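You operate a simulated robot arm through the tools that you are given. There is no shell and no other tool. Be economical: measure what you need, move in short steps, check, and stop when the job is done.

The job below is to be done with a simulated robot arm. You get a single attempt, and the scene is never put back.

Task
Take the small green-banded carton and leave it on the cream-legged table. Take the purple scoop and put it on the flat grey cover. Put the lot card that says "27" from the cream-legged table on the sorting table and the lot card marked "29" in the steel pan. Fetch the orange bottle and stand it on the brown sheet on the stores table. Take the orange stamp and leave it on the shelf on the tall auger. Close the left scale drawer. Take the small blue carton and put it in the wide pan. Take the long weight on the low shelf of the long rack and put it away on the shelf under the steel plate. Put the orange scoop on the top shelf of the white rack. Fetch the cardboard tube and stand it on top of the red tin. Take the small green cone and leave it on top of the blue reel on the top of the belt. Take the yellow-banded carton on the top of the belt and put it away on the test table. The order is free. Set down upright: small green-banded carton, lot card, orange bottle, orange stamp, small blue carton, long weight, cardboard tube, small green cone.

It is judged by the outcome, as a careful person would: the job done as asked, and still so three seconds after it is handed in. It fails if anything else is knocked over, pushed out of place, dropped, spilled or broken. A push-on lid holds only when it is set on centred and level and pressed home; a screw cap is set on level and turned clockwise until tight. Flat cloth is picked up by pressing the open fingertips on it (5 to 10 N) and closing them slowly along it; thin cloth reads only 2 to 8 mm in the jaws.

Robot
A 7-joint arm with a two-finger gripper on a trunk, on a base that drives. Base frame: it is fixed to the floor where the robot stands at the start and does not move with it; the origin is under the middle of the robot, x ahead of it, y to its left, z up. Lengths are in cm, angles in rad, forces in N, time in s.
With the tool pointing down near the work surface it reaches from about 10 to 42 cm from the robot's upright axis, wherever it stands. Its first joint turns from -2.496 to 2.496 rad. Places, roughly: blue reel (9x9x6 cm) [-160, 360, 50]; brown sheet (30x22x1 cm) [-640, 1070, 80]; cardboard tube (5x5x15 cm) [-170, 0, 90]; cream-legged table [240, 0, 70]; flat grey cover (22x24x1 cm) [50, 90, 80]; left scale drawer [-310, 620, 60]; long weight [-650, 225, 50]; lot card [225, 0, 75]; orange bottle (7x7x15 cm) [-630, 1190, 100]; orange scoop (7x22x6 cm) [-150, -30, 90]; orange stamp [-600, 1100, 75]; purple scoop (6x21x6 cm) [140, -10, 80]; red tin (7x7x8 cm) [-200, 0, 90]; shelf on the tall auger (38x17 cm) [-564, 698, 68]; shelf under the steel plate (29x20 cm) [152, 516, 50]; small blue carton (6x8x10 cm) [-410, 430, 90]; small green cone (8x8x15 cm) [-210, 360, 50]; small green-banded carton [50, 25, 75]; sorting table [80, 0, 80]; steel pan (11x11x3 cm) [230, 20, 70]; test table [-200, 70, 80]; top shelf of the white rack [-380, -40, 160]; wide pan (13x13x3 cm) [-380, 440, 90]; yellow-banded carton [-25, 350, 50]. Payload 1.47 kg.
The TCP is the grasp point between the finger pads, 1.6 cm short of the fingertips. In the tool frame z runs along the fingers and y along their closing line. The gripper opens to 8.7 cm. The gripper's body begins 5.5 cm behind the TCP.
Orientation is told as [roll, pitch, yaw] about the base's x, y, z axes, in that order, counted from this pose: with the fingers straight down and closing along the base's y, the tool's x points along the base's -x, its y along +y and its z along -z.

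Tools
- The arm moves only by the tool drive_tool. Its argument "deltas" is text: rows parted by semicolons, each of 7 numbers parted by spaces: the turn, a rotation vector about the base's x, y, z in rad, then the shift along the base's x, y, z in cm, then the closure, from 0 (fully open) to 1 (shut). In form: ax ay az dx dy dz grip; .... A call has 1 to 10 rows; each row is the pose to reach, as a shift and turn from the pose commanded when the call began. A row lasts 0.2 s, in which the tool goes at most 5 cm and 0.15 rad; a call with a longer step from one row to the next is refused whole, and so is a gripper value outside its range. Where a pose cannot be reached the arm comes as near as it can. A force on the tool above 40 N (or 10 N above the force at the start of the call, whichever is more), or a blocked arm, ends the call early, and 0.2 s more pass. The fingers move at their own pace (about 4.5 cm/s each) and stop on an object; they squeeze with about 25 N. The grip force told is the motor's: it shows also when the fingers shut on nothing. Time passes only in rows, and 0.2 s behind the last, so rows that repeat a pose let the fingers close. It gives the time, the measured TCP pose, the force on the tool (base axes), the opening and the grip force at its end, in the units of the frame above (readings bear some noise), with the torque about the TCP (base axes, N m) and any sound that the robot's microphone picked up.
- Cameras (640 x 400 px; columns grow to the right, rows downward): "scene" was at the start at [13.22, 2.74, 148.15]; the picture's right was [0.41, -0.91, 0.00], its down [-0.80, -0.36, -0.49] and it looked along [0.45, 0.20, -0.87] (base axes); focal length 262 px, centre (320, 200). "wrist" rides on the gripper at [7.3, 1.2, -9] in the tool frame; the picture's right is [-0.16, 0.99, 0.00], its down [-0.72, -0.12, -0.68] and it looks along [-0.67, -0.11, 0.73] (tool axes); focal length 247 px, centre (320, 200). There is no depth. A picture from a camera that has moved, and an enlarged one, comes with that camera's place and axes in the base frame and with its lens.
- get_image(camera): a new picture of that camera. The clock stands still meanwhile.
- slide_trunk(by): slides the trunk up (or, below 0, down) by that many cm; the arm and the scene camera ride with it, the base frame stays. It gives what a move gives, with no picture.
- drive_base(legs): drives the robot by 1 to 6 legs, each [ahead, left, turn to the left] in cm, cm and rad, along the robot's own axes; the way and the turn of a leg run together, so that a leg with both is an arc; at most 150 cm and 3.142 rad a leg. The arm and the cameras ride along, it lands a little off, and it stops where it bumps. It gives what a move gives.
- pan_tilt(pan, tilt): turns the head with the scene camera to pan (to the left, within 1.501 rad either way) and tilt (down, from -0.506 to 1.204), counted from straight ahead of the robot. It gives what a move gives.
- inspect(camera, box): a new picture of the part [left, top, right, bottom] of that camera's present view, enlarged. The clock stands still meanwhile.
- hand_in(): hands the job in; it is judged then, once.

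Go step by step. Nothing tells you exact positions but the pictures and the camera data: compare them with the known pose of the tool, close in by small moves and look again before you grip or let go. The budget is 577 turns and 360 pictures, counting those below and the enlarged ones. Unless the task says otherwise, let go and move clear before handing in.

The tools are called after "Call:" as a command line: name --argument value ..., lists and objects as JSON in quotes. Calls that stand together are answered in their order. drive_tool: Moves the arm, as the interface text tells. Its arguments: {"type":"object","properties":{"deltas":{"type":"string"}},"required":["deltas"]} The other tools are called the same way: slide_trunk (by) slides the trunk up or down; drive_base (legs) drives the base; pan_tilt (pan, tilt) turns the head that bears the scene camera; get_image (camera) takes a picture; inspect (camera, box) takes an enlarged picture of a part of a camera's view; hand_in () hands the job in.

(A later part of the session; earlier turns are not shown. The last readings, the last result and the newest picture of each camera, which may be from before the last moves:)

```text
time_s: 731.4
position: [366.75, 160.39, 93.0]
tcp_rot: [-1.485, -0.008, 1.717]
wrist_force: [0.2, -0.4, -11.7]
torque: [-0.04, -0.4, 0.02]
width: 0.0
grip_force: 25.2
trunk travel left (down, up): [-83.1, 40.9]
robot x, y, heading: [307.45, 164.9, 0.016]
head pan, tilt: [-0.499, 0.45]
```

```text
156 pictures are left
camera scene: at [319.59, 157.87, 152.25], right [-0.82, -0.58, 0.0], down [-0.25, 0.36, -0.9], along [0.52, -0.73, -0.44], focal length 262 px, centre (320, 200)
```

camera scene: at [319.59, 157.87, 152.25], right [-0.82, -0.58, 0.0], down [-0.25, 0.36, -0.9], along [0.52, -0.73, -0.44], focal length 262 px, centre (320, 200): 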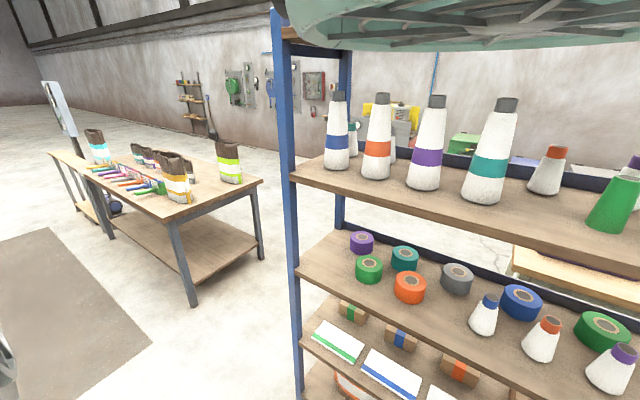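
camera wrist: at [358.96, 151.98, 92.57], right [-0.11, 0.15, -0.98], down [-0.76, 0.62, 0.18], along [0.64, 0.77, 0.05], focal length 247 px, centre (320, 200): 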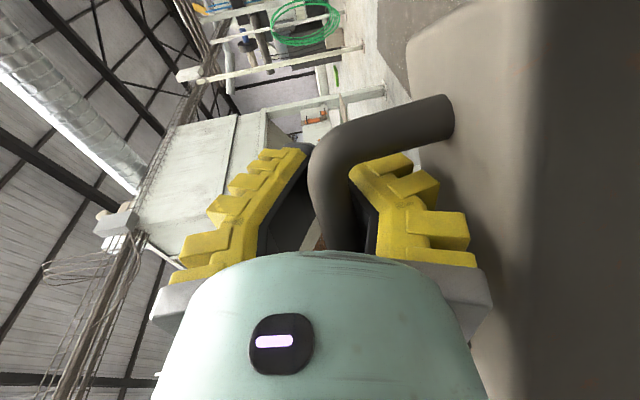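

Now I move to open floor and turn to look north-west toward the shelf.

Call:
drive_base --legs '[[40, 45, 0], [0, 0, 1.3], [0, 0, 1.25]]'

Call:
get_image --camera "scene"

Call:
get_image --camera "wrist"

```text
time_s: 741.1
position: [299.32, 249.75, 93.02]
tcp_rot: [-1.483, -0.008, -2.029]
wrist_force: [-0.3, 0.7, -11.7]
torque: [0.3, 0.25, 0.0]
width: 0.01
grip_force: 25.2
trunk travel left (down, up): [-83.1, 40.9]
robot x, y, heading: [345.81, 212.18, 2.558]
head pan, tilt: [-0.499, 0.45]
```

```text
155 pictures are left
camera scene: at [340.06, 225.13, 152.25], right [1.0, 0.01, 0.0], down [0.01, -0.44, -0.9], along [-0.01, 0.9, -0.44], focal length 262 px, centre (320, 200)
```

scene: 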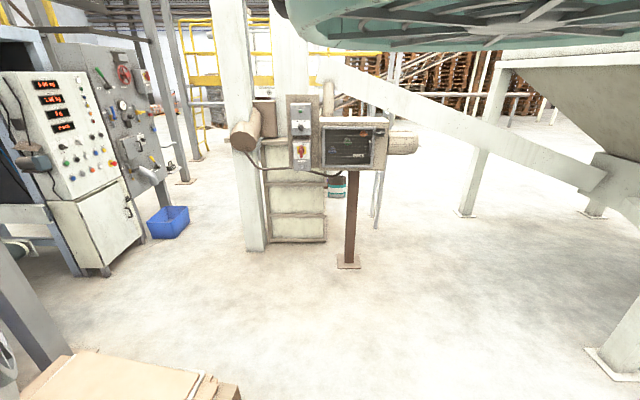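

```text
154 pictures are left
camera wrist: at [310.63, 252.41, 92.57], right [0.0, -0.19, -0.98], down [0.28, -0.94, 0.18], along [-0.96, -0.28, 0.05], focal length 247 px, centre (320, 200)
```

wrist: 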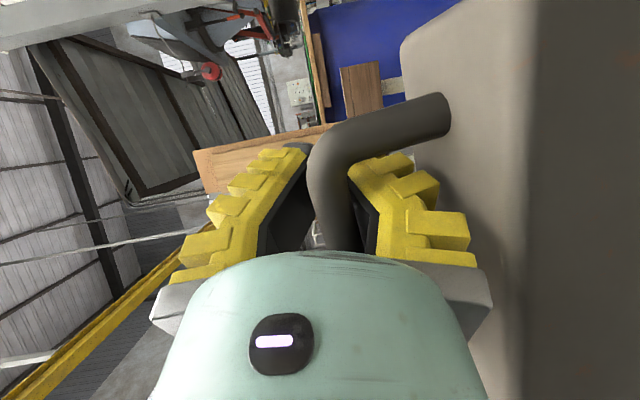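

The grey instrument plate near (150, 516) is visible beyond the white cabinet. I zoom in on it.

Call:
inspect --camera "scene" --box '[60, 40, 260, 260]'

```text
1.82 times, centred on (160, 150) of scene
camera zoom: at [340.06, 225.13, 152.25], right [1.0, 0.01, 0.0], down [0.01, -0.44, -0.9], along [-0.01, 0.9, -0.44], focal length 476 px, centre (611, 291)
```

zoom: 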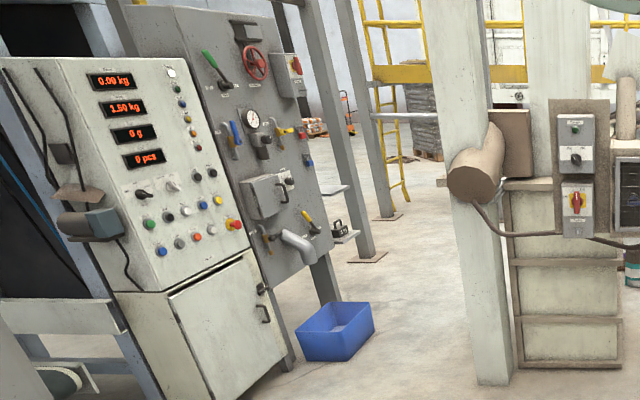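

Shelf at (≈155, 515) with a small weight already on it, behind/below the plate's north end. I lower the trunk to pass under the inclined auger and go round east of the hopper box to approach from the east.

Call:
slide_trunk --by -40

Call:
slide_trunk --by -33

Call:
drive_base --legs '[[0, 0, -0.988], [0, -84, 0], [120, 0, 0]]'

Call:
get_image --camera "scene"

Call:
get_image --camera "wrist"

```text
time_s: 745.0
position: [299.31, 249.68, 52.96]
tcp_rot: [-1.482, -0.009, -2.026]
wrist_force: [-0.2, 0.7, -10.7]
torque: [0.25, 0.27, 0.0]
width: 0.0
grip_force: 24.9
trunk travel left (down, up): [-43.1, 80.9]
robot x, y, heading: [345.82, 211.88, 2.561]
head pan, tilt: [-0.499, 0.45]
```

```text
time_s: 748.2
position: [299.34, 249.65, 20.02]
tcp_rot: [-1.481, -0.011, -2.028]
wrist_force: [0.3, 0.3, -11.0]
torque: [0.24, 0.3, 0.0]
width: 0.01
grip_force: 25.2
trunk travel left (down, up): [-10.1, 113.9]
robot x, y, heading: [345.67, 212.11, 2.557]
head pan, tilt: [-0.499, 0.45]
```

```text
time_s: 761.0
position: [434.14, 390.5, 19.97]
tcp_rot: [-1.481, -0.01, -2.981]
wrist_force: [0.5, -0.6, -12.0]
torque: [0.39, -0.06, -0.05]
width: 0.01
grip_force: 24.9
trunk travel left (down, up): [-10.1, 113.9]
robot x, y, heading: [430.15, 330.85, 1.609]
head pan, tilt: [-0.499, 0.45]
```

```text
152 pictures are left
camera scene: at [437.79, 343.22, 79.24], right [0.59, -0.81, 0.0], down [-0.35, -0.26, -0.9], along [0.73, 0.53, -0.44], focal length 262 px, centre (320, 200)
```

scene: 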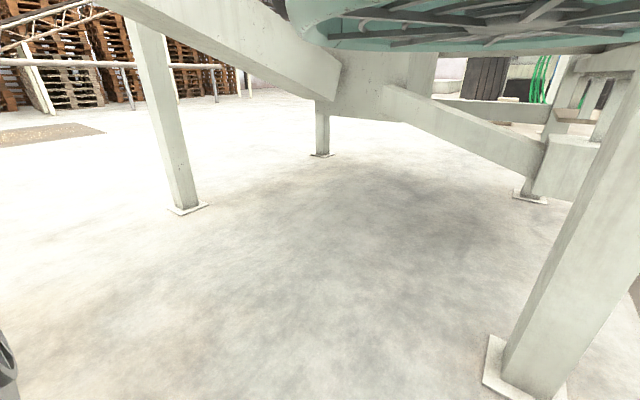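

```text
151 pictures are left
camera wrist: at [442.87, 382.82, 19.51], right [-0.15, -0.11, -0.98], down [-0.61, -0.77, 0.18], along [-0.78, 0.62, 0.05], focal length 247 px, centre (320, 200)
```

wrist: 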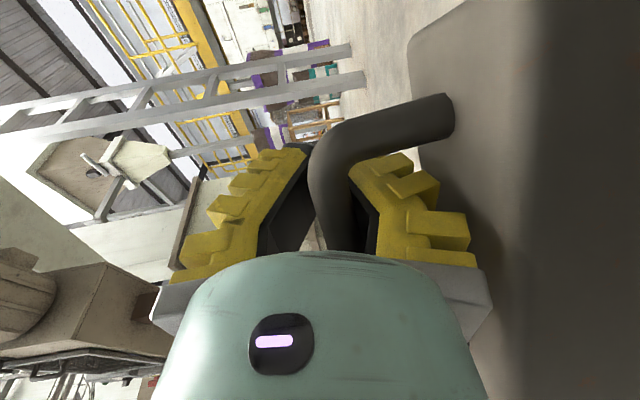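

Path ahead is clear. I continue north, then turn west.

Call:
drive_base --legs '[[110, 0, -0.035], [105, 0, 0], [0, 0, 1.57], [110, 0, 0]]'

Call:
get_image --camera "scene"

Call:
get_image --camera "wrist"

```text
time_s: 767.5
position: [432.99, 499.63, 18.37]
tcp_rot: [-1.45, -0.01, -2.998]
wrist_force: [-0.1, -0.2, -12.1]
torque: [0.36, -0.06, 0.01]
width: 0.0
grip_force: 25.6
trunk travel left (down, up): [-10.1, 113.9]
robot x, y, heading: [428.05, 444.39, 1.587]
head pan, tilt: [-0.499, 0.45]
stopped in leg 2: the robot was blocked; the commanded pose is now the measured one
```

```text
150 pictures are left
camera scene: at [435.76, 453.9, 79.0], right [0.58, -0.82, 0.02], down [-0.35, -0.27, -0.89], along [0.73, 0.51, -0.45], focal length 262 px, centre (320, 200)
```

scene: 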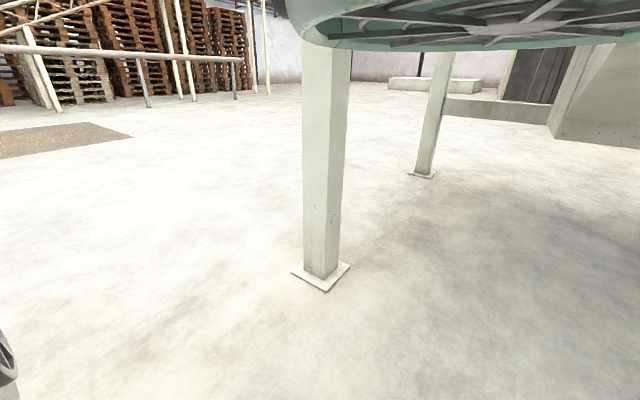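

```text
149 pictures are left
camera wrist: at [441.56, 491.88, 18.25], right [-0.15, -0.14, -0.98], down [-0.62, -0.76, 0.2], along [-0.77, 0.64, 0.03], focal length 247 px, centre (320, 200)
```

wrist: 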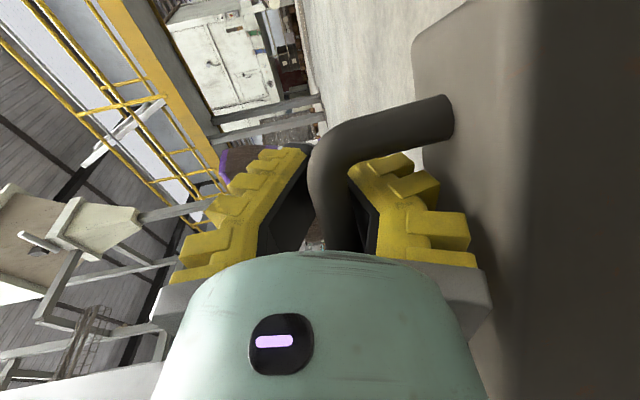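

The elbow touched the inclined auger. I back up, stretch the arm forward (lower elbow), drop the trunk fully, and pass a bit further west.

Call:
drive_base --legs '[[-25, 0, 0]]'

Call:
drive_tool --deltas "0 0 0 0 3 2 1;0 0 0 0 6 4 1;0 0 0 0 10 6 1;0 0 0 0 14 8 1;0 0 0 0 18 10 1;0 0 0 0 22 10 1;0 0 0 0 26 10 1"

Call:
slide_trunk --by -10

Call:
get_image --camera "scene"

```text
time_s: 769.3
position: [433.0, 480.19, 20.2]
tcp_rot: [-1.488, -0.009, -2.994]
wrist_force: [-0.9, 1.9, -11.0]
torque: [0.43, -0.05, 0.01]
width: 0.0
grip_force: 25.2
trunk travel left (down, up): [-10.1, 113.9]
robot x, y, heading: [428.35, 419.86, 1.584]
head pan, tilt: [-0.499, 0.45]
```

```text
time_s: 770.9
position: [431.73, 499.59, 31.52]
tcp_rot: [-1.481, -0.009, -2.997]
wrist_force: [0.8, -0.7, -12.3]
torque: [0.42, -0.06, 0.04]
width: 0.02
grip_force: 25.4
out of reach, approached as far as the arm can: row 6, 7
trunk travel left (down, up): [-10.1, 113.9]
robot x, y, heading: [428.85, 420.16, 1.593]
head pan, tilt: [-0.499, 0.45]
```

```text
time_s: 772.2
position: [431.82, 499.83, 21.72]
tcp_rot: [-1.484, -0.009, -2.996]
wrist_force: [-0.1, -0.4, -12.2]
torque: [0.4, -0.02, 0.01]
width: 0.02
grip_force: 25.3
trunk travel left (down, up): [-0.1, 123.9]
robot x, y, heading: [428.36, 419.68, 1.59]
head pan, tilt: [-0.499, 0.45]
```

```text
148 pictures are left
camera scene: at [436.06, 432.15, 69.27], right [0.58, -0.82, 0.0], down [-0.35, -0.25, -0.9], along [0.74, 0.52, -0.43], focal length 262 px, centre (320, 200)
```

scene: 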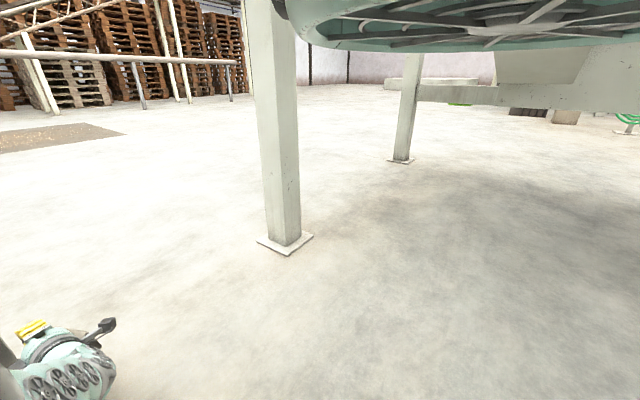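

Elbow is lower now. Try passing.

Call:
drive_base --legs '[[60, 10, -0.01], [75, 0, 0]]'

```text
time_s: 774.2
position: [426.78, 520.14, 18.68]
tcp_rot: [-1.44, -0.005, -2.978]
wrist_force: [0.7, 0.2, -11.9]
torque: [0.4, -0.05, 0.02]
width: 0.03
grip_force: 25.1
trunk travel left (down, up): [-0.1, 123.9]
robot x, y, heading: [423.55, 446.31, 1.603]
head pan, tilt: [-0.499, 0.45]
stopped in leg 1: the robot was blocked; the commanded pose is now the measured one
```

Still blocked, so that side is too low. I go back and approach from the south-east gap instead, at x≈228.

Call:
drive_base --legs '[[-136, 0, -0.03], [0, 150, 0], [0, 44, 0]]'

Call:
slide_trunk --by 40

Call:
get_image --camera "wrist"

Call:
get_image --camera "scene"

```text
time_s: 790.2
position: [244.6, 386.94, 21.28]
tcp_rot: [-1.466, 0.018, -3.01]
wrist_force: [0.0, -0.3, -12.0]
torque: [0.41, -0.07, 0.03]
width: 0.0
grip_force: 24.7
trunk travel left (down, up): [-0.1, 123.9]
robot x, y, heading: [235.91, 307.26, 1.569]
head pan, tilt: [-0.499, 0.45]
stopped in leg 3: the robot was blocked; the commanded pose is now the measured one
```

```text
time_s: 794.0
position: [245.66, 386.76, 61.34]
tcp_rot: [-1.467, 0.036, -3.008]
wrist_force: [1.3, -0.5, -11.1]
torque: [0.44, -0.1, 0.04]
width: 0.01
grip_force: 24.7
trunk travel left (down, up): [-40.1, 83.9]
robot x, y, heading: [235.55, 307.19, 1.568]
head pan, tilt: [-0.499, 0.45]
```

```text
147 pictures are left
camera wrist: at [254.08, 378.84, 61.41], right [-0.11, -0.12, -0.99], down [-0.64, -0.75, 0.16], along [-0.76, 0.65, 0.01], focal length 247 px, centre (320, 200)
```

wrist: 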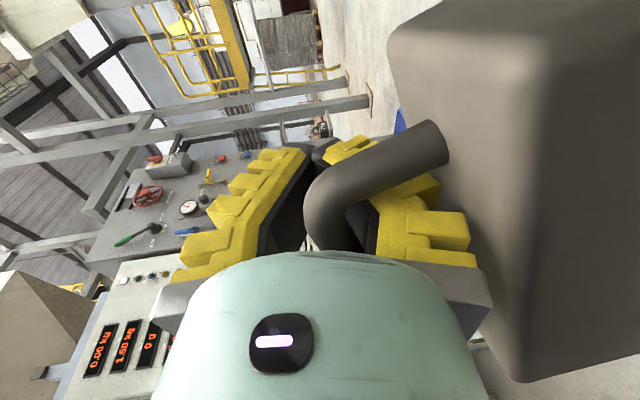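

```text
146 pictures are left
camera scene: at [246.83, 319.34, 109.62], right [0.56, -0.83, 0.03], down [-0.32, -0.25, -0.91], along [0.76, 0.51, -0.4], focal length 262 px, centre (320, 200)
```

scene: 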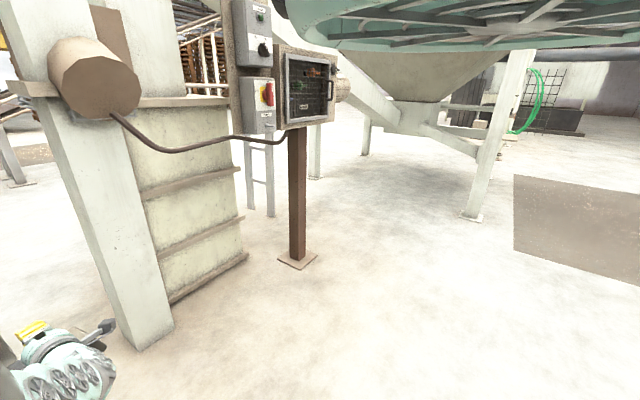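

A pallet is on the west side here. I step north first, then west, staying clear of the pillar at (273, 427).

Call:
drive_base --legs '[[2, -1, 0], [30, 0, 0], [0, 22, 0], [45, 0, 0]]'

Call:
get_image --camera "wrist"

Call:
get_image --camera "scene"

```text
time_s: 794.9
position: [244.11, 387.25, 60.35]
tcp_rot: [-1.45, 0.018, -3.002]
wrist_force: [-0.2, -0.8, -11.3]
torque: [0.37, -0.03, -0.02]
width: 0.01
grip_force: 24.0
trunk travel left (down, up): [-40.1, 83.9]
robot x, y, heading: [236.69, 308.9, 1.579]
head pan, tilt: [-0.499, 0.45]
stopped in leg 1: the robot was blocked; the commanded pose is now the measured one
```

```text
145 pictures are left
camera wrist: at [252.59, 379.49, 60.36], right [-0.12, -0.14, -0.98], down [-0.63, -0.76, 0.18], along [-0.77, 0.64, 0.01], focal length 247 px, centre (320, 200)
```

wrist: 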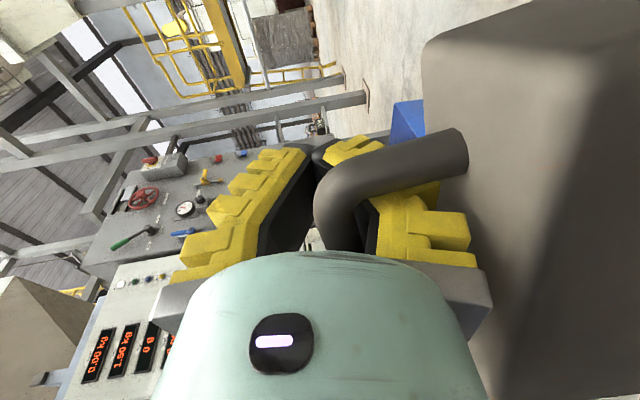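

```text
144 pictures are left
camera scene: at [246.67, 320.45, 109.38], right [0.57, -0.82, 0.02], down [-0.33, -0.26, -0.91], along [0.75, 0.51, -0.42], focal length 262 px, centre (320, 200)
```

scene: 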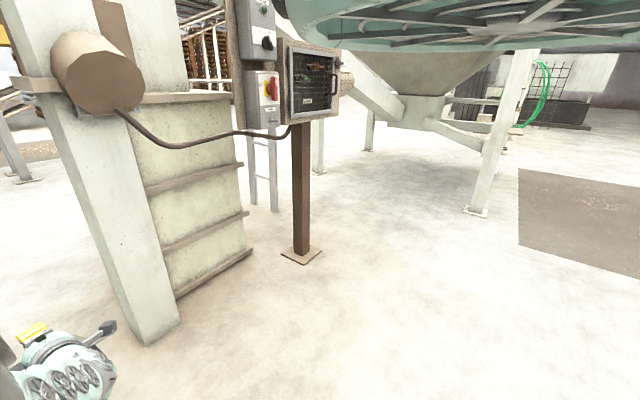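

Something to the west touches the arm. I step east and look again.

Call:
drive_base --legs '[[0, -22, 0], [0, 0, 0.6]]'

Call:
get_image --camera "scene"

Call:
get_image --camera "wrist"

```text
time_s: 798.3
position: [217.07, 377.07, 61.2]
tcp_rot: [-1.47, -0.009, -2.401]
wrist_force: [0.3, 1.2, -11.4]
torque: [0.41, 0.14, 0.02]
width: 0.0
grip_force: 25.0
trunk travel left (down, up): [-40.1, 83.9]
robot x, y, heading: [259.2, 309.45, 2.184]
head pan, tilt: [-0.499, 0.45]
```

```text
143 pictures are left
camera scene: at [258.53, 323.6, 109.25], right [0.94, -0.35, 0.0], down [-0.15, -0.41, -0.9], along [0.32, 0.84, -0.44], focal length 262 px, centre (320, 200)
```

scene: 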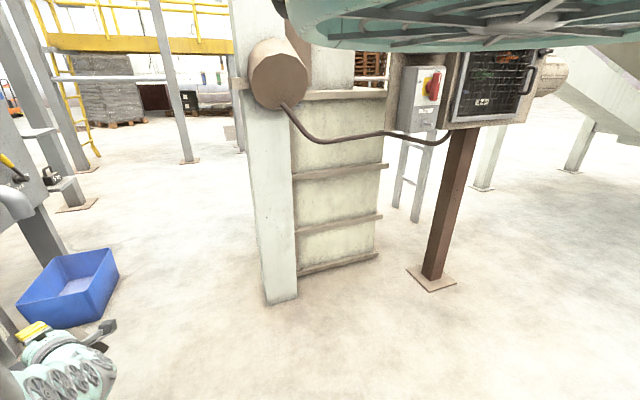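

```text
142 pictures are left
camera wrist: at [228.51, 375.42, 60.83], right [-0.06, -0.19, -0.98], down [-0.08, -0.98, 0.19], along [-1.0, 0.09, 0.04], focal length 247 px, centre (320, 200)
```

wrist: 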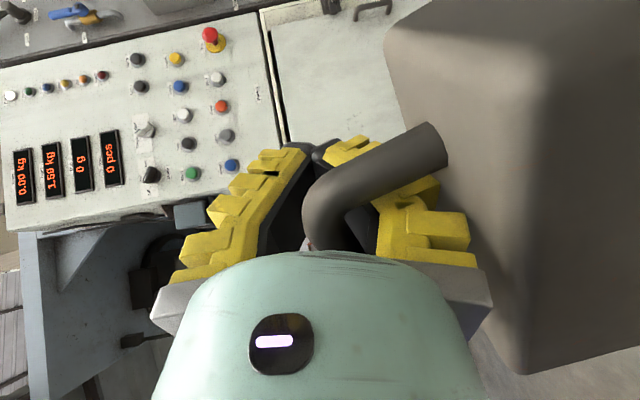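

I see the gap: between the blue bin (x<193) and the pillar (x>265), 72 cm. The base had been caught on the pallet. I line up at x≈230 heading north and pass through.

Call:
drive_base --legs '[[0, 0, -0.612], [38, 0, 0], [0, 29, 0], [70, 0, 0]]'

Call:
get_image --camera "wrist"

Call:
get_image --camera "scene"

```text
time_s: 803.8
position: [240.49, 427.87, 61.59]
tcp_rot: [-1.468, 0.015, -3.0]
wrist_force: [0.1, -0.7, -10.6]
torque: [0.38, -0.06, 0.02]
width: 0.0
grip_force: 25.0
trunk travel left (down, up): [-40.1, 83.9]
robot x, y, heading: [234.3, 347.39, 1.588]
head pan, tilt: [-0.499, 0.45]
stopped in leg 3: the robot was blocked; the commanded pose is now the measured one
```

```text
141 pictures are left
camera wrist: at [249.01, 420.17, 61.35], right [-0.13, -0.12, -0.98], down [-0.62, -0.76, 0.17], along [-0.77, 0.64, 0.02], focal length 247 px, centre (320, 200)
```

wrist: 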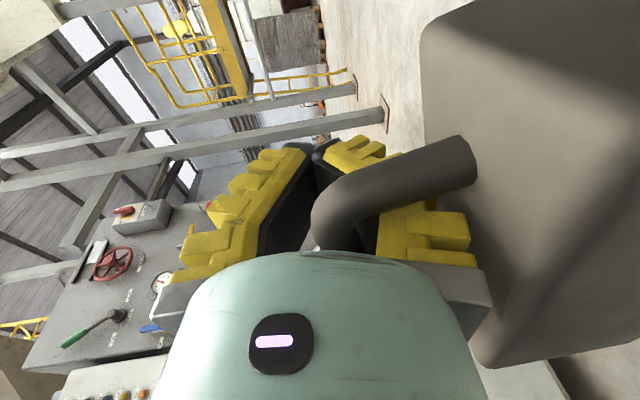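

```text
140 pictures are left
camera scene: at [243.64, 360.32, 109.41], right [0.57, -0.82, 0.01], down [-0.34, -0.25, -0.91], along [0.75, 0.52, -0.42], focal length 262 px, centre (320, 200)
```

scene: 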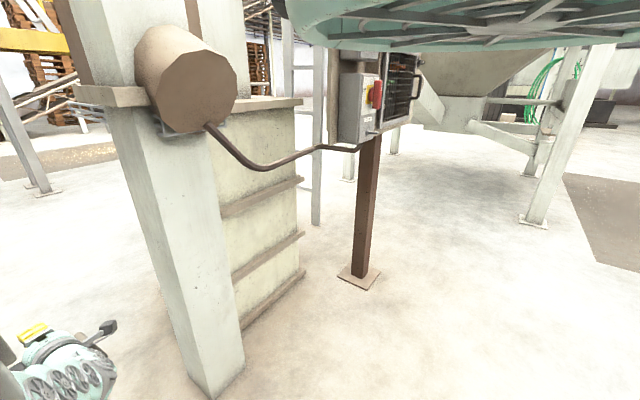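

The base touches something along x≈206 here. I go a little further north, then try shifting left 5 cm before passing the pillar.

Call:
drive_base --legs '[[0, -1.5, -0.017], [34, 0, 0], [0, 6, 0]]'

Call:
get_image --camera "scene"

```text
time_s: 807.0
position: [234.44, 460.97, 61.14]
tcp_rot: [-1.47, -0.009, -3.014]
wrist_force: [1.5, -0.2, -10.8]
torque: [0.4, -0.17, 0.03]
width: 0.0
grip_force: 25.0
trunk travel left (down, up): [-40.1, 83.9]
robot x, y, heading: [229.67, 380.98, 1.575]
head pan, tilt: [-0.499, 0.45]
```

```text
139 pictures are left
camera scene: at [237.46, 393.48, 109.26], right [0.56, -0.83, 0.0], down [-0.36, -0.25, -0.9], along [0.75, 0.51, -0.43], focal length 262 px, centre (320, 200)
```

scene: 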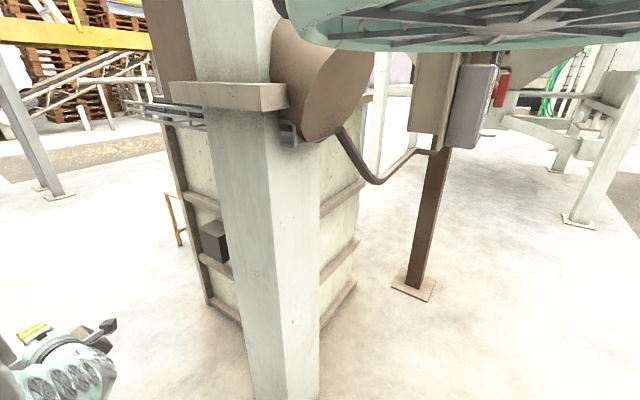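

Shifted fine. Now pass north through the gap.

Call:
drive_base --legs '[[75, 0, 0], [70, 2, 0]]'

Call:
get_image --camera "wrist"

```text
time_s: 810.5
position: [232.93, 528.36, 60.73]
tcp_rot: [-1.467, -0.028, -3.049]
wrist_force: [-0.7, 0.7, -12.2]
torque: [0.45, -0.07, -0.02]
width: 0.0
grip_force: 24.9
trunk travel left (down, up): [-40.1, 83.9]
robot x, y, heading: [228.97, 448.74, 1.539]
head pan, tilt: [-0.499, 0.45]
stopped in leg 1: the robot was blocked; the commanded pose is now the measured one
```

```text
138 pictures are left
camera wrist: at [241.05, 520.2, 60.3], right [-0.17, -0.12, -0.98], down [-0.65, -0.73, 0.21], along [-0.74, 0.67, 0.05], focal length 247 px, centre (320, 200)
```

wrist: 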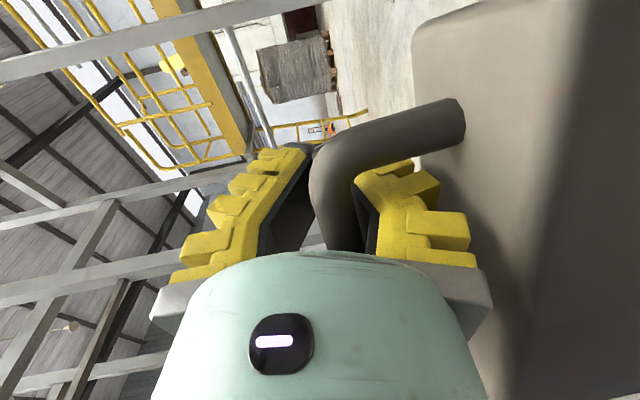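

Slight contact; I shift left 3 cm, straighten and continue.

Call:
drive_base --legs '[[-2, 3.5, 0.035], [40, 0, 0], [50, 3, 0]]'

Call:
get_image --camera "scene"

```text
time_s: 811.1
position: [233.58, 528.63, 60.89]
tcp_rot: [-1.463, -0.02, -3.051]
wrist_force: [-0.7, 1.7, -10.1]
torque: [0.32, -0.04, -0.03]
width: 0.03
grip_force: 25.1
trunk travel left (down, up): [-40.1, 83.9]
robot x, y, heading: [228.26, 449.28, 1.532]
head pan, tilt: [-0.499, 0.45]
stopped in leg 1: the robot was blocked; the commanded pose is now the measured one
```

```text
137 pictures are left
camera scene: at [235.06, 461.14, 109.15], right [0.53, -0.85, -0.01], down [-0.39, -0.23, -0.89], along [0.76, 0.48, -0.45], focal length 262 px, centre (320, 200)
```

scene: 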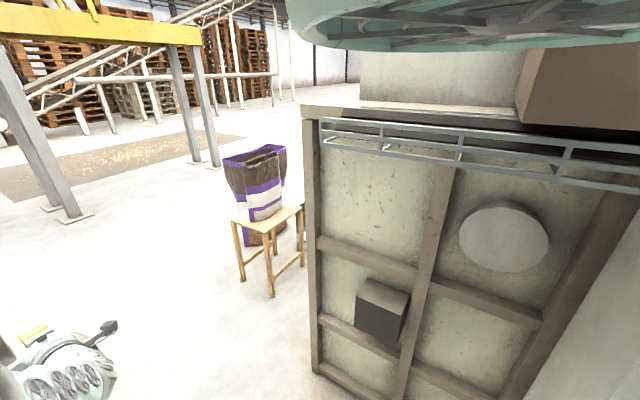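

The blue bin is on the left (rim x≈199). I shift right ~4 cm to be centred and go on.

Call:
drive_base --legs '[[0, -4, 0.03], [45, 0, 0]]'

```text
time_s: 811.9
position: [233.94, 528.48, 60.49]
tcp_rot: [-1.454, -0.017, -3.057]
wrist_force: [0.2, -0.3, -10.6]
torque: [0.36, -0.1, 0.01]
width: 0.03
grip_force: 25.0
trunk travel left (down, up): [-40.1, 83.9]
robot x, y, heading: [228.23, 449.39, 1.528]
head pan, tilt: [-0.499, 0.45]
stopped in leg 1: the robot was blocked; the commanded pose is now the measured one
```

Wedged; I back up 12 cm and re-align.

Call:
drive_base --legs '[[-12, 0, 0]]'

Call:
drive_base --legs '[[0, -3, 0.04]]'

Call:
get_image --camera "scene"

```text
time_s: 812.6
position: [234.2, 528.24, 59.92]
tcp_rot: [-1.439, -0.011, -3.056]
wrist_force: [-0.2, -1.4, -11.3]
torque: [0.36, -0.07, -0.02]
width: 0.0
grip_force: 24.9
trunk travel left (down, up): [-40.1, 83.9]
robot x, y, heading: [227.73, 448.87, 1.538]
head pan, tilt: [-0.499, 0.45]
stopped in leg 1: the robot was blocked; the commanded pose is now the measured one
```

```text
time_s: 813.3
position: [234.29, 527.87, 59.6]
tcp_rot: [-1.429, -0.011, -3.059]
wrist_force: [-0.5, 1.1, -10.8]
torque: [0.39, -0.06, 0.0]
width: 0.0
grip_force: 25.1
trunk travel left (down, up): [-40.1, 83.9]
robot x, y, heading: [228.15, 449.11, 1.534]
head pan, tilt: [-0.499, 0.45]
stopped in leg 1: the robot was blocked; the commanded pose is now the measured one
```

```text
136 pictures are left
camera scene: at [235.12, 461.04, 109.15], right [0.53, -0.85, -0.01], down [-0.38, -0.23, -0.9], along [0.76, 0.48, -0.44], focal length 262 px, centre (320, 200)
```

scene: 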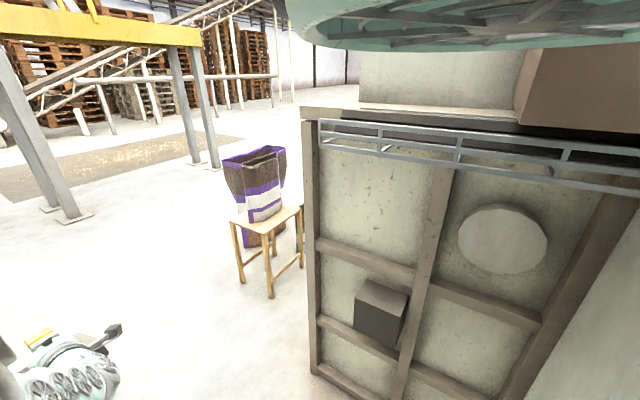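

Movement is blocked in every direction — perhaps the head canopy or arm is wedged. I lower the trunk a bit and try to back out.

Call:
slide_trunk --by -12

Call:
drive_base --legs '[[-10, 0, 0]]'

```text
time_s: 814.8
position: [234.08, 527.73, 47.66]
tcp_rot: [-1.433, -0.012, -3.058]
wrist_force: [-1.0, -1.1, -11.5]
torque: [0.42, -0.05, -0.02]
width: 0.0
grip_force: 24.5
trunk travel left (down, up): [-28.1, 95.9]
robot x, y, heading: [228.12, 448.69, 1.533]
head pan, tilt: [-0.499, 0.45]
```

```text
time_s: 815.9
position: [235.45, 517.93, 48.04]
tcp_rot: [-1.434, 0.003, -3.056]
wrist_force: [-0.1, 1.6, -11.9]
torque: [0.41, -0.06, 0.0]
width: 0.02
grip_force: 25.3
trunk travel left (down, up): [-28.1, 95.9]
robot x, y, heading: [227.76, 438.95, 1.535]
head pan, tilt: [-0.499, 0.45]
```

Freed by lowering. I lower the trunk fully and pass through.

Call:
slide_trunk --by -28

Call:
drive_base --legs '[[0, -1.5, 0.036], [60, 0, 0], [40, 4, 0]]'

```text
time_s: 818.8
position: [235.46, 517.54, 19.85]
tcp_rot: [-1.43, 0.001, -3.057]
wrist_force: [0.1, -0.9, -12.9]
torque: [0.41, -0.08, 0.01]
width: 0.0
grip_force: 24.7
trunk travel left (down, up): [-0.1, 123.9]
robot x, y, heading: [227.6, 438.55, 1.532]
head pan, tilt: [-0.499, 0.45]
```

```text
time_s: 819.6
position: [234.51, 517.13, 19.28]
tcp_rot: [-1.418, 0.0, -3.046]
wrist_force: [-0.1, 1.5, -11.3]
torque: [0.39, -0.08, -0.01]
width: 0.02
grip_force: 24.8
trunk travel left (down, up): [-0.1, 123.9]
robot x, y, heading: [228.55, 438.95, 1.55]
head pan, tilt: [-0.499, 0.45]
stopped in leg 1: the robot was blocked; the commanded pose is now the measured one
```

The gap is too tight (robot ≈72 cm wide). On the east side what blocked me was likely the ladder at (399, 477); the lane between it and the silo leg (507, 499) at x≈453 should do. I go back and around.

Call:
drive_base --legs '[[-55, 0, 0.02], [-72, -10, 0], [0, -150, 0], [0, -65, 0]]'

Call:
get_image --camera "scene"

Call:
get_image --camera "wrist"

```text
time_s: 824.7
position: [239.62, 428.02, 19.56]
tcp_rot: [-1.418, 0.017, -3.007]
wrist_force: [-2.0, 0.8, -10.1]
torque: [0.36, -0.01, -0.06]
width: 0.0
grip_force: 24.9
trunk travel left (down, up): [-0.1, 123.9]
robot x, y, heading: [233.1, 348.62, 1.585]
head pan, tilt: [-0.499, 0.45]
stopped in leg 2: the robot was blocked; the commanded pose is now the measured one
```

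```text
135 pictures are left
camera scene: at [242.86, 361.3, 69.4], right [0.57, -0.82, 0.01], down [-0.34, -0.25, -0.91], along [0.74, 0.52, -0.42], focal length 262 px, centre (320, 200)
```

scene: 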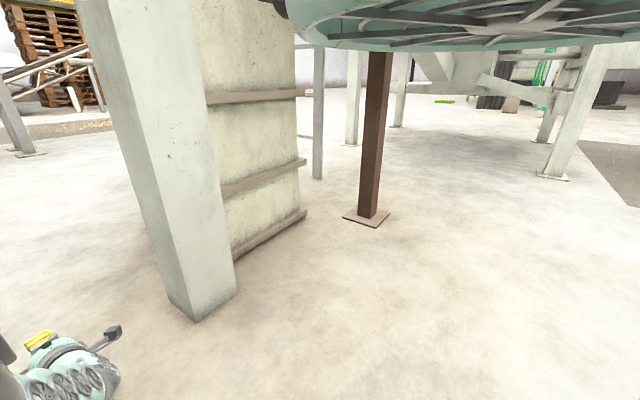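

```text
134 pictures are left
camera wrist: at [248.18, 420.09, 19.94], right [-0.12, -0.17, -0.98], down [-0.63, -0.75, 0.21], along [-0.77, 0.64, -0.02], focal length 247 px, centre (320, 200)
```

wrist: 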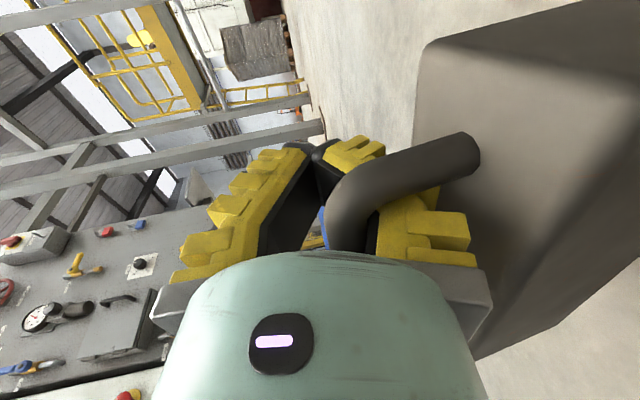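

Move right first, then back and east.

Call:
drive_base --legs '[[0, -22, 0], [-38, 0, 0], [0, -150, 0], [0, -47, -0.015]]'

Call:
get_image --camera "wrist"

```text
time_s: 837.8
position: [457.56, 388.81, 19.22]
tcp_rot: [-1.418, 0.001, -3.037]
wrist_force: [-1.6, -0.1, -12.3]
torque: [0.42, -0.08, -0.06]
width: 0.03
grip_force: 24.8
trunk travel left (down, up): [-0.1, 123.9]
robot x, y, heading: [451.55, 310.57, 1.553]
head pan, tilt: [-0.499, 0.45]
```

```text
133 pictures are left
camera wrist: at [465.8, 380.74, 19.53], right [-0.14, -0.17, -0.98], down [-0.65, -0.73, 0.22], along [-0.75, 0.67, -0.01], focal length 247 px, centre (320, 200)
```

wrist: 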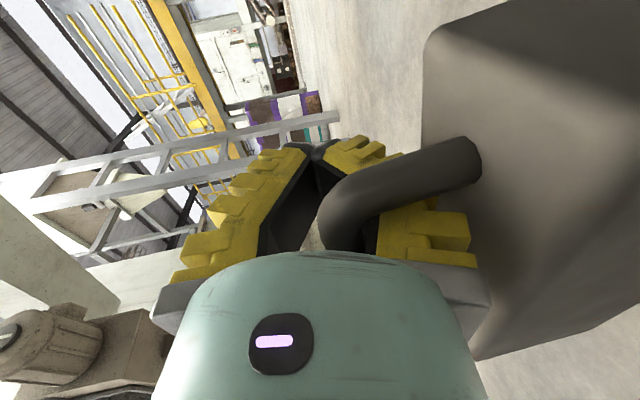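

Ladder foot is at (396, 495); the lane at x≈453 looks free. Drive north.

Call:
drive_base --legs '[[100, 0, 0.018], [70, 0, 0], [80, 0, 0]]'

Call:
get_image --camera "scene"

```text
time_s: 850.3
position: [462.27, 637.66, 19.16]
tcp_rot: [-1.415, 0.002, -3.028]
wrist_force: [-0.1, -1.2, -11.1]
torque: [0.44, -0.08, 0.01]
width: 0.01
grip_force: 25.1
trunk travel left (down, up): [-0.1, 123.9]
robot x, y, heading: [456.95, 559.37, 1.556]
head pan, tilt: [-0.499, 0.45]
```

```text
132 pictures are left
camera scene: at [464.65, 571.2, 69.23], right [0.55, -0.83, 0.0], down [-0.36, -0.24, -0.9], along [0.75, 0.5, -0.44], focal length 262 px, centre (320, 200)
```

scene: 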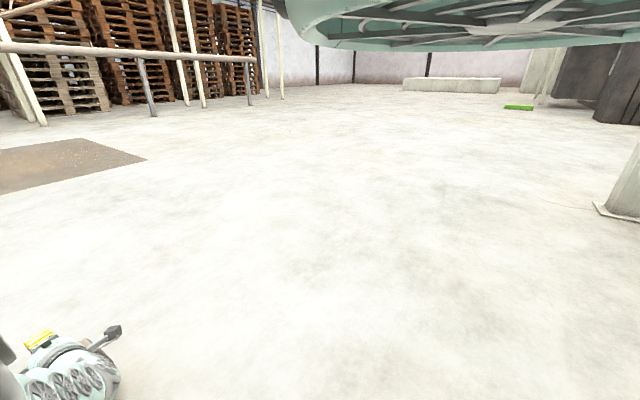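

Through. I raise the trunk, turn west and go around the stool with the bag (≈(309, 541)) toward the shelf.

Call:
slide_trunk --by 40

Call:
drive_base --legs '[[45, 0, 0], [0, 0, 1.585], [150, 0, 0], [40, 0, 0]]'

Call:
get_image --camera "wrist"

Call:
get_image --camera "scene"

```text
time_s: 854.1
position: [462.32, 637.9, 59.14]
tcp_rot: [-1.415, 0.001, -3.029]
wrist_force: [-0.5, -0.5, -11.7]
torque: [0.48, -0.08, 0.02]
width: 0.02
grip_force: 24.9
trunk travel left (down, up): [-40.1, 83.9]
robot x, y, heading: [456.81, 559.25, 1.552]
head pan, tilt: [-0.499, 0.45]
```

```text
time_s: 869.7
position: [190.85, 615.92, 59.12]
tcp_rot: [-1.414, 0.003, -1.473]
wrist_force: [0.8, 0.2, -12.1]
torque: [0.06, 0.38, 0.02]
width: 0.0
grip_force: 25.1
trunk travel left (down, up): [-40.1, 83.9]
robot x, y, heading: [269.52, 608.66, 3.117]
head pan, tilt: [-0.499, 0.45]
```

```text
131 pictures are left
camera wrist: at [199.17, 624.13, 59.44], right [0.17, -0.14, -0.98], down [0.72, -0.66, 0.22], along [-0.67, -0.74, -0.01], focal length 247 px, centre (320, 200)
```

wrist: 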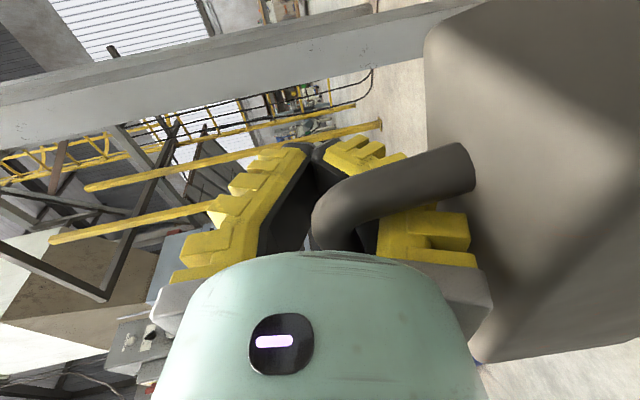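

```text
130 pictures are left
camera scene: at [257.62, 617.02, 109.24], right [0.84, 0.54, 0.0], down [0.24, -0.37, -0.9], along [-0.49, 0.76, -0.44], focal length 262 px, centre (320, 200)
```

scene: 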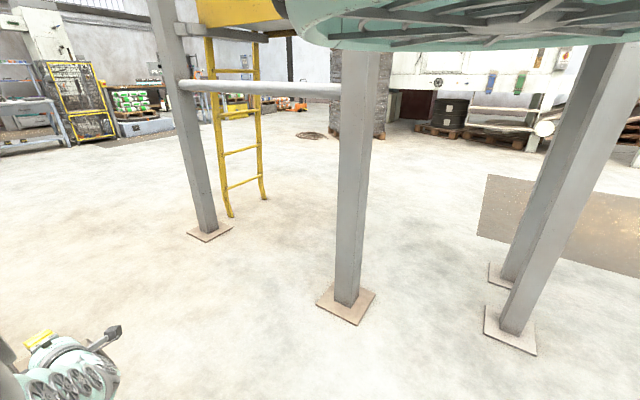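

I raise a bit, move forward and south toward the shelf, then look.

Call:
slide_trunk --by 16

Call:
drive_base --legs '[[8, 0, 0.02], [0, 50, 0]]'

Call:
get_image --camera "wrist"

```text
time_s: 871.5
position: [190.81, 615.94, 75.08]
tcp_rot: [-1.413, 0.003, -1.475]
wrist_force: [0.8, 0.3, -12.4]
torque: [0.1, 0.44, -0.01]
width: 0.0
grip_force: 25.3
trunk travel left (down, up): [-56.1, 67.9]
robot x, y, heading: [269.25, 608.88, 3.116]
head pan, tilt: [-0.499, 0.45]
```

```text
time_s: 875.1
position: [182.51, 563.42, 75.22]
tcp_rot: [-1.412, 0.001, -1.449]
wrist_force: [0.2, 0.4, -12.0]
torque: [0.0, 0.4, 0.03]
width: 0.0
grip_force: 25.0
trunk travel left (down, up): [-56.1, 67.9]
robot x, y, heading: [261.0, 558.46, 3.14]
head pan, tilt: [-0.499, 0.45]
```

```text
129 pictures are left
camera wrist: at [190.61, 571.75, 75.43], right [0.17, -0.14, -0.98], down [0.74, -0.64, 0.22], along [-0.65, -0.76, -0.01], focal length 247 px, centre (320, 200)
```

wrist: 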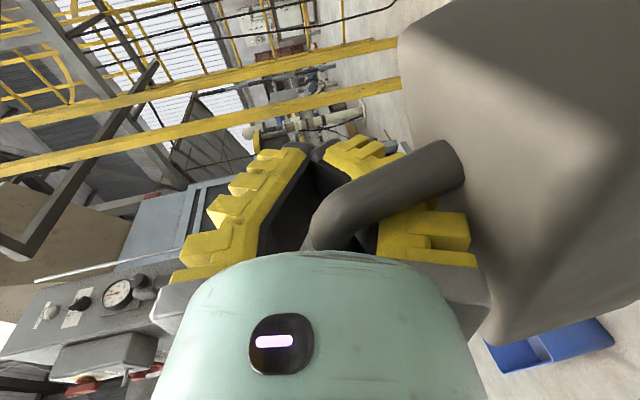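

I turn to face south so the head camera looks at the shelf.

Call:
drive_base --legs '[[0, 0, 1.5]]'

Call:
get_image --camera "scene"

```text
time_s: 879.2
position: [250.27, 480.65, 75.21]
tcp_rot: [-1.414, 0.004, 0.047]
wrist_force: [0.4, -0.4, -11.8]
torque: [-0.39, 0.1, -0.01]
width: 0.0
grip_force: 24.8
trunk travel left (down, up): [-56.1, 67.9]
robot x, y, heading: [260.94, 558.44, -1.648]
head pan, tilt: [-0.499, 0.45]
```

```text
128 pictures are left
camera scene: at [252.79, 547.13, 125.25], right [-0.5, 0.87, 0.0], down [0.38, 0.22, -0.9], along [-0.78, -0.45, -0.44], focal length 262 px, centre (320, 200)
```

scene: 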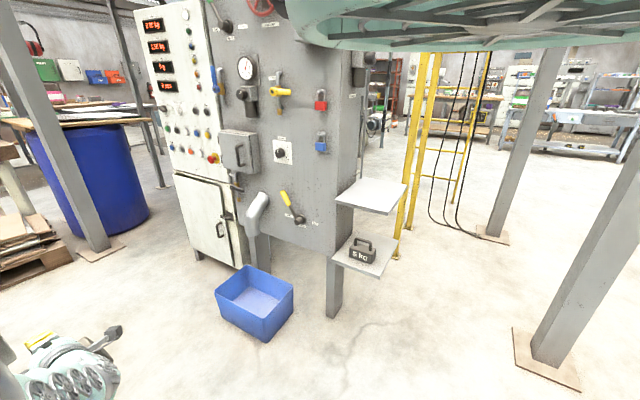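

Now it's clear: the lower shelf (z≈50) under the flat steel plate, holding a 5 kg weight. I zoom to measure the free area.

Call:
inspect --camera "scene" --box '[310, 160, 430, 300]'

```text
2.86 times, centred on (370, 230) of scene
camera zoom: at [252.79, 547.13, 125.25], right [-0.5, 0.87, 0.0], down [0.38, 0.22, -0.9], along [-0.78, -0.45, -0.44], focal length 748 px, centre (177, 114)
```

zoom: 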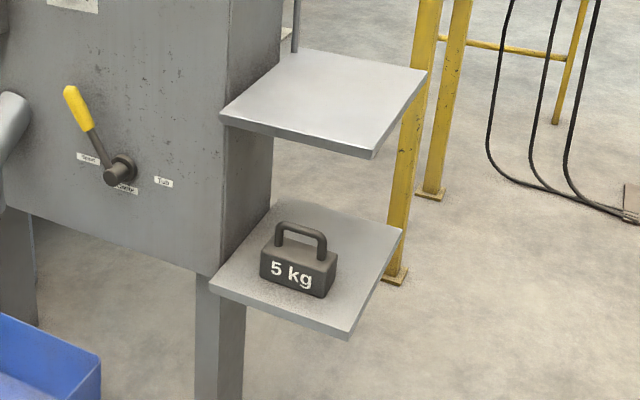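

Shelf: x 140–170, y 505–527; the 5 kg weight occupies x 157–165, so the long weight fits at x≈147.5 with its length along x, brought in from the north. I reposition north of the shelf.

Call:
drive_base --legs '[[-72, 0, 0], [0, -75, 0], [0, 0, -0.36]]'

Call:
drive_tool --deltas "0 0 0.12 0 0 0 1;0 0 0.24 0 0 0 1;0 0 0.36 0 0 0 1;0 0 0.42 0 0 0 1"

Call:
get_image --camera "wrist"

Call:
get_image --camera "scene"

```text
time_s: 887.9
position: [154.22, 566.5, 75.14]
tcp_rot: [-1.414, 0.002, -0.316]
wrist_force: [0.0, 0.1, -11.9]
torque: [-0.36, 0.22, -0.01]
width: 0.03
grip_force: 24.8
trunk travel left (down, up): [-56.1, 67.9]
robot x, y, heading: [191.47, 635.26, -2.007]
head pan, tilt: [-0.499, 0.45]
```

```text
time_s: 888.9
position: [155.48, 568.97, 77.4]
tcp_rot: [-1.409, -0.004, 0.097]
wrist_force: [1.7, 3.6, -9.4]
torque: [-0.25, -0.15, 0.04]
width: 0.02
grip_force: 25.0
out of reach, approached as far as the arm can: row 1, 2, 3, 4
trunk travel left (down, up): [-56.1, 67.9]
robot x, y, heading: [192.04, 635.57, -2.004]
head pan, tilt: [-0.499, 0.45]
```

```text
126 pictures are left
camera wrist: at [147.39, 577.36, 77.71], right [0.15, 0.17, -0.97], down [0.66, 0.72, 0.22], along [0.74, -0.67, -0.01], focal length 247 px, centre (320, 200)
```

wrist: 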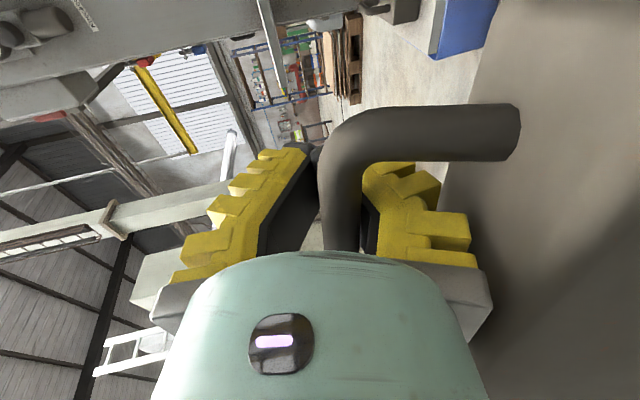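

```text
125 pictures are left
camera scene: at [180.22, 627.98, 125.23], right [-0.16, 0.99, 0.0], down [0.43, 0.07, -0.9], along [-0.89, -0.14, -0.44], focal length 262 px, centre (320, 200)
```

scene: 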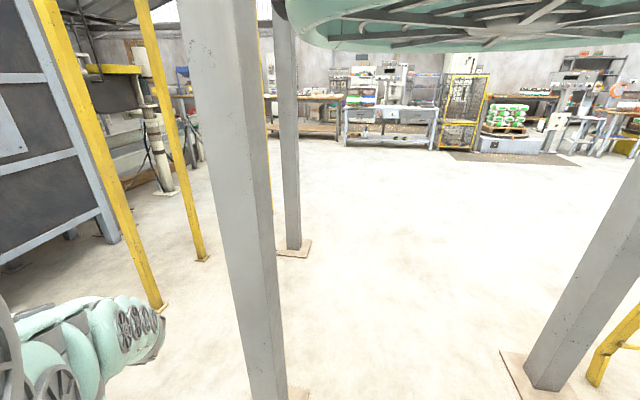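

Pose is fine (length along x). I lower to z≈63 and approach to just north of the shelf.

Call:
slide_trunk --by -14.2

Call:
drive_base --legs '[[29, 5.1, 0]]'

Call:
get_image --camera "wrist"

Call:
get_image --camera "scene"

```text
time_s: 890.5
position: [155.05, 568.86, 63.55]
tcp_rot: [-1.412, 0.002, 0.092]
wrist_force: [-0.2, 1.6, -12.3]
torque: [-0.39, 0.05, 0.07]
width: 0.02
grip_force: 25.2
trunk travel left (down, up): [-41.9, 82.1]
robot x, y, heading: [192.0, 635.33, -2.011]
head pan, tilt: [-0.499, 0.45]
```

```text
time_s: 892.5
position: [148.39, 540.81, 63.5]
tcp_rot: [-1.412, 0.002, 0.099]
wrist_force: [0.2, 1.8, -10.9]
torque: [-0.39, 0.07, -0.02]
width: 0.0
grip_force: 25.2
trunk travel left (down, up): [-41.9, 82.1]
robot x, y, heading: [184.24, 607.62, -2.007]
head pan, tilt: [-0.499, 0.45]
```

```text
124 pictures are left
camera wrist: at [140.25, 549.13, 63.72], right [0.14, 0.17, -0.98], down [0.66, 0.72, 0.22], along [0.74, -0.67, -0.01], focal length 247 px, centre (320, 200)
```

wrist: 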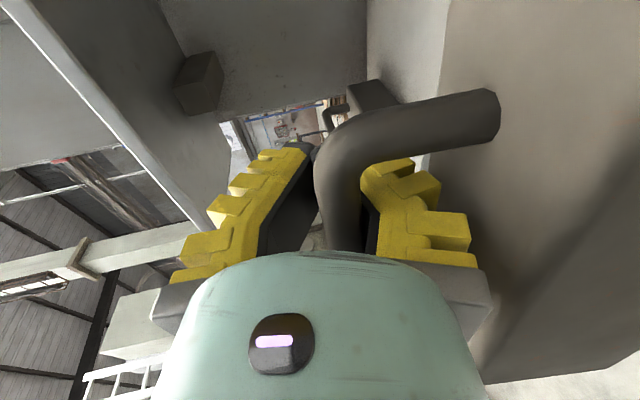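

```text
123 pictures are left
camera scene: at [172.87, 600.05, 111.06], right [-0.16, 0.99, 0.0], down [0.43, 0.07, -0.9], along [-0.89, -0.15, -0.43], focal length 262 px, centre (320, 200)
```

scene: 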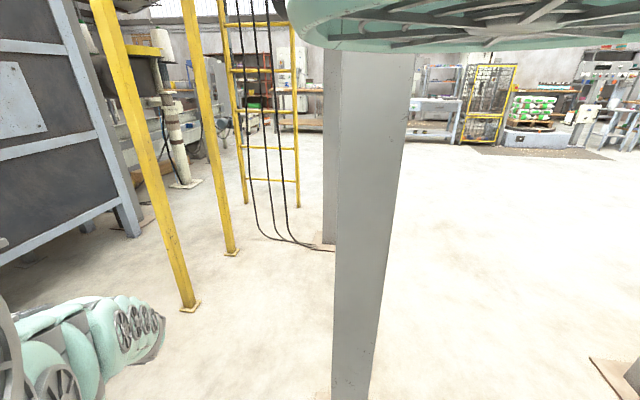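

Handle offset suggests the block is centred ~1.6 cm east of TCP, so I aim TCP x≈146. Advance in, first most of the way.

Call:
drive_base --legs '[[15, 6, 0]]'

Call:
get_image --camera "wrist"

```text
time_s: 894.0
position: [147.47, 524.8, 63.45]
tcp_rot: [-1.411, -0.001, 0.099]
wrist_force: [-0.5, 1.4, -11.1]
torque: [-0.34, 0.06, 0.02]
width: 0.02
grip_force: 25.4
trunk travel left (down, up): [-41.9, 82.1]
robot x, y, heading: [183.77, 591.82, -2.001]
head pan, tilt: [-0.499, 0.45]
```

```text
122 pictures are left
camera wrist: at [139.42, 533.19, 63.65], right [0.14, 0.17, -0.97], down [0.66, 0.72, 0.22], along [0.74, -0.67, -0.01], focal length 247 px, centre (320, 200)
```

wrist: 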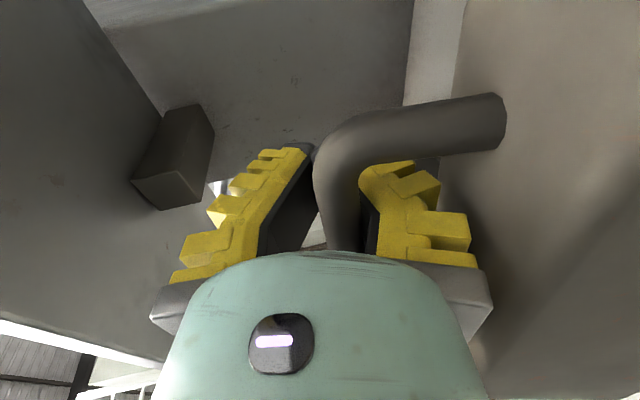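

Continue the last 10 cm.

Call:
drive_base --legs '[[9.5, 2.8, 0]]'

Call:
get_image --camera "wrist"

```text
time_s: 895.1
position: [146.08, 515.3, 63.24]
tcp_rot: [-1.409, 0.0, 0.095]
wrist_force: [-0.1, 0.3, -12.0]
torque: [-0.43, 0.07, 0.02]
width: 0.0
grip_force: 25.3
trunk travel left (down, up): [-41.9, 82.1]
robot x, y, heading: [182.26, 582.2, -2.002]
head pan, tilt: [-0.499, 0.45]
```

```text
121 pictures are left
camera wrist: at [137.94, 523.66, 63.61], right [0.14, 0.17, -0.97], down [0.66, 0.72, 0.22], along [0.74, -0.67, -0.01], focal length 247 px, centre (320, 200)
```

wrist: 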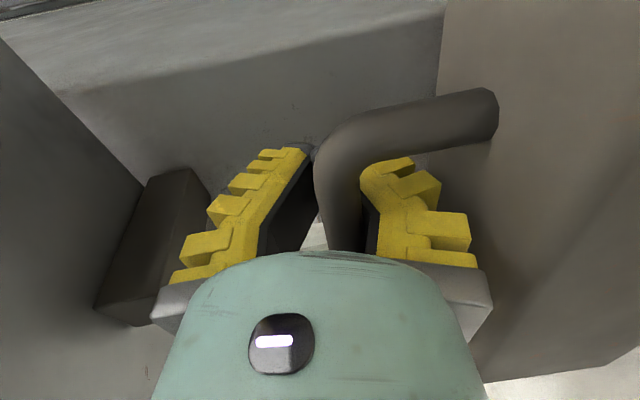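

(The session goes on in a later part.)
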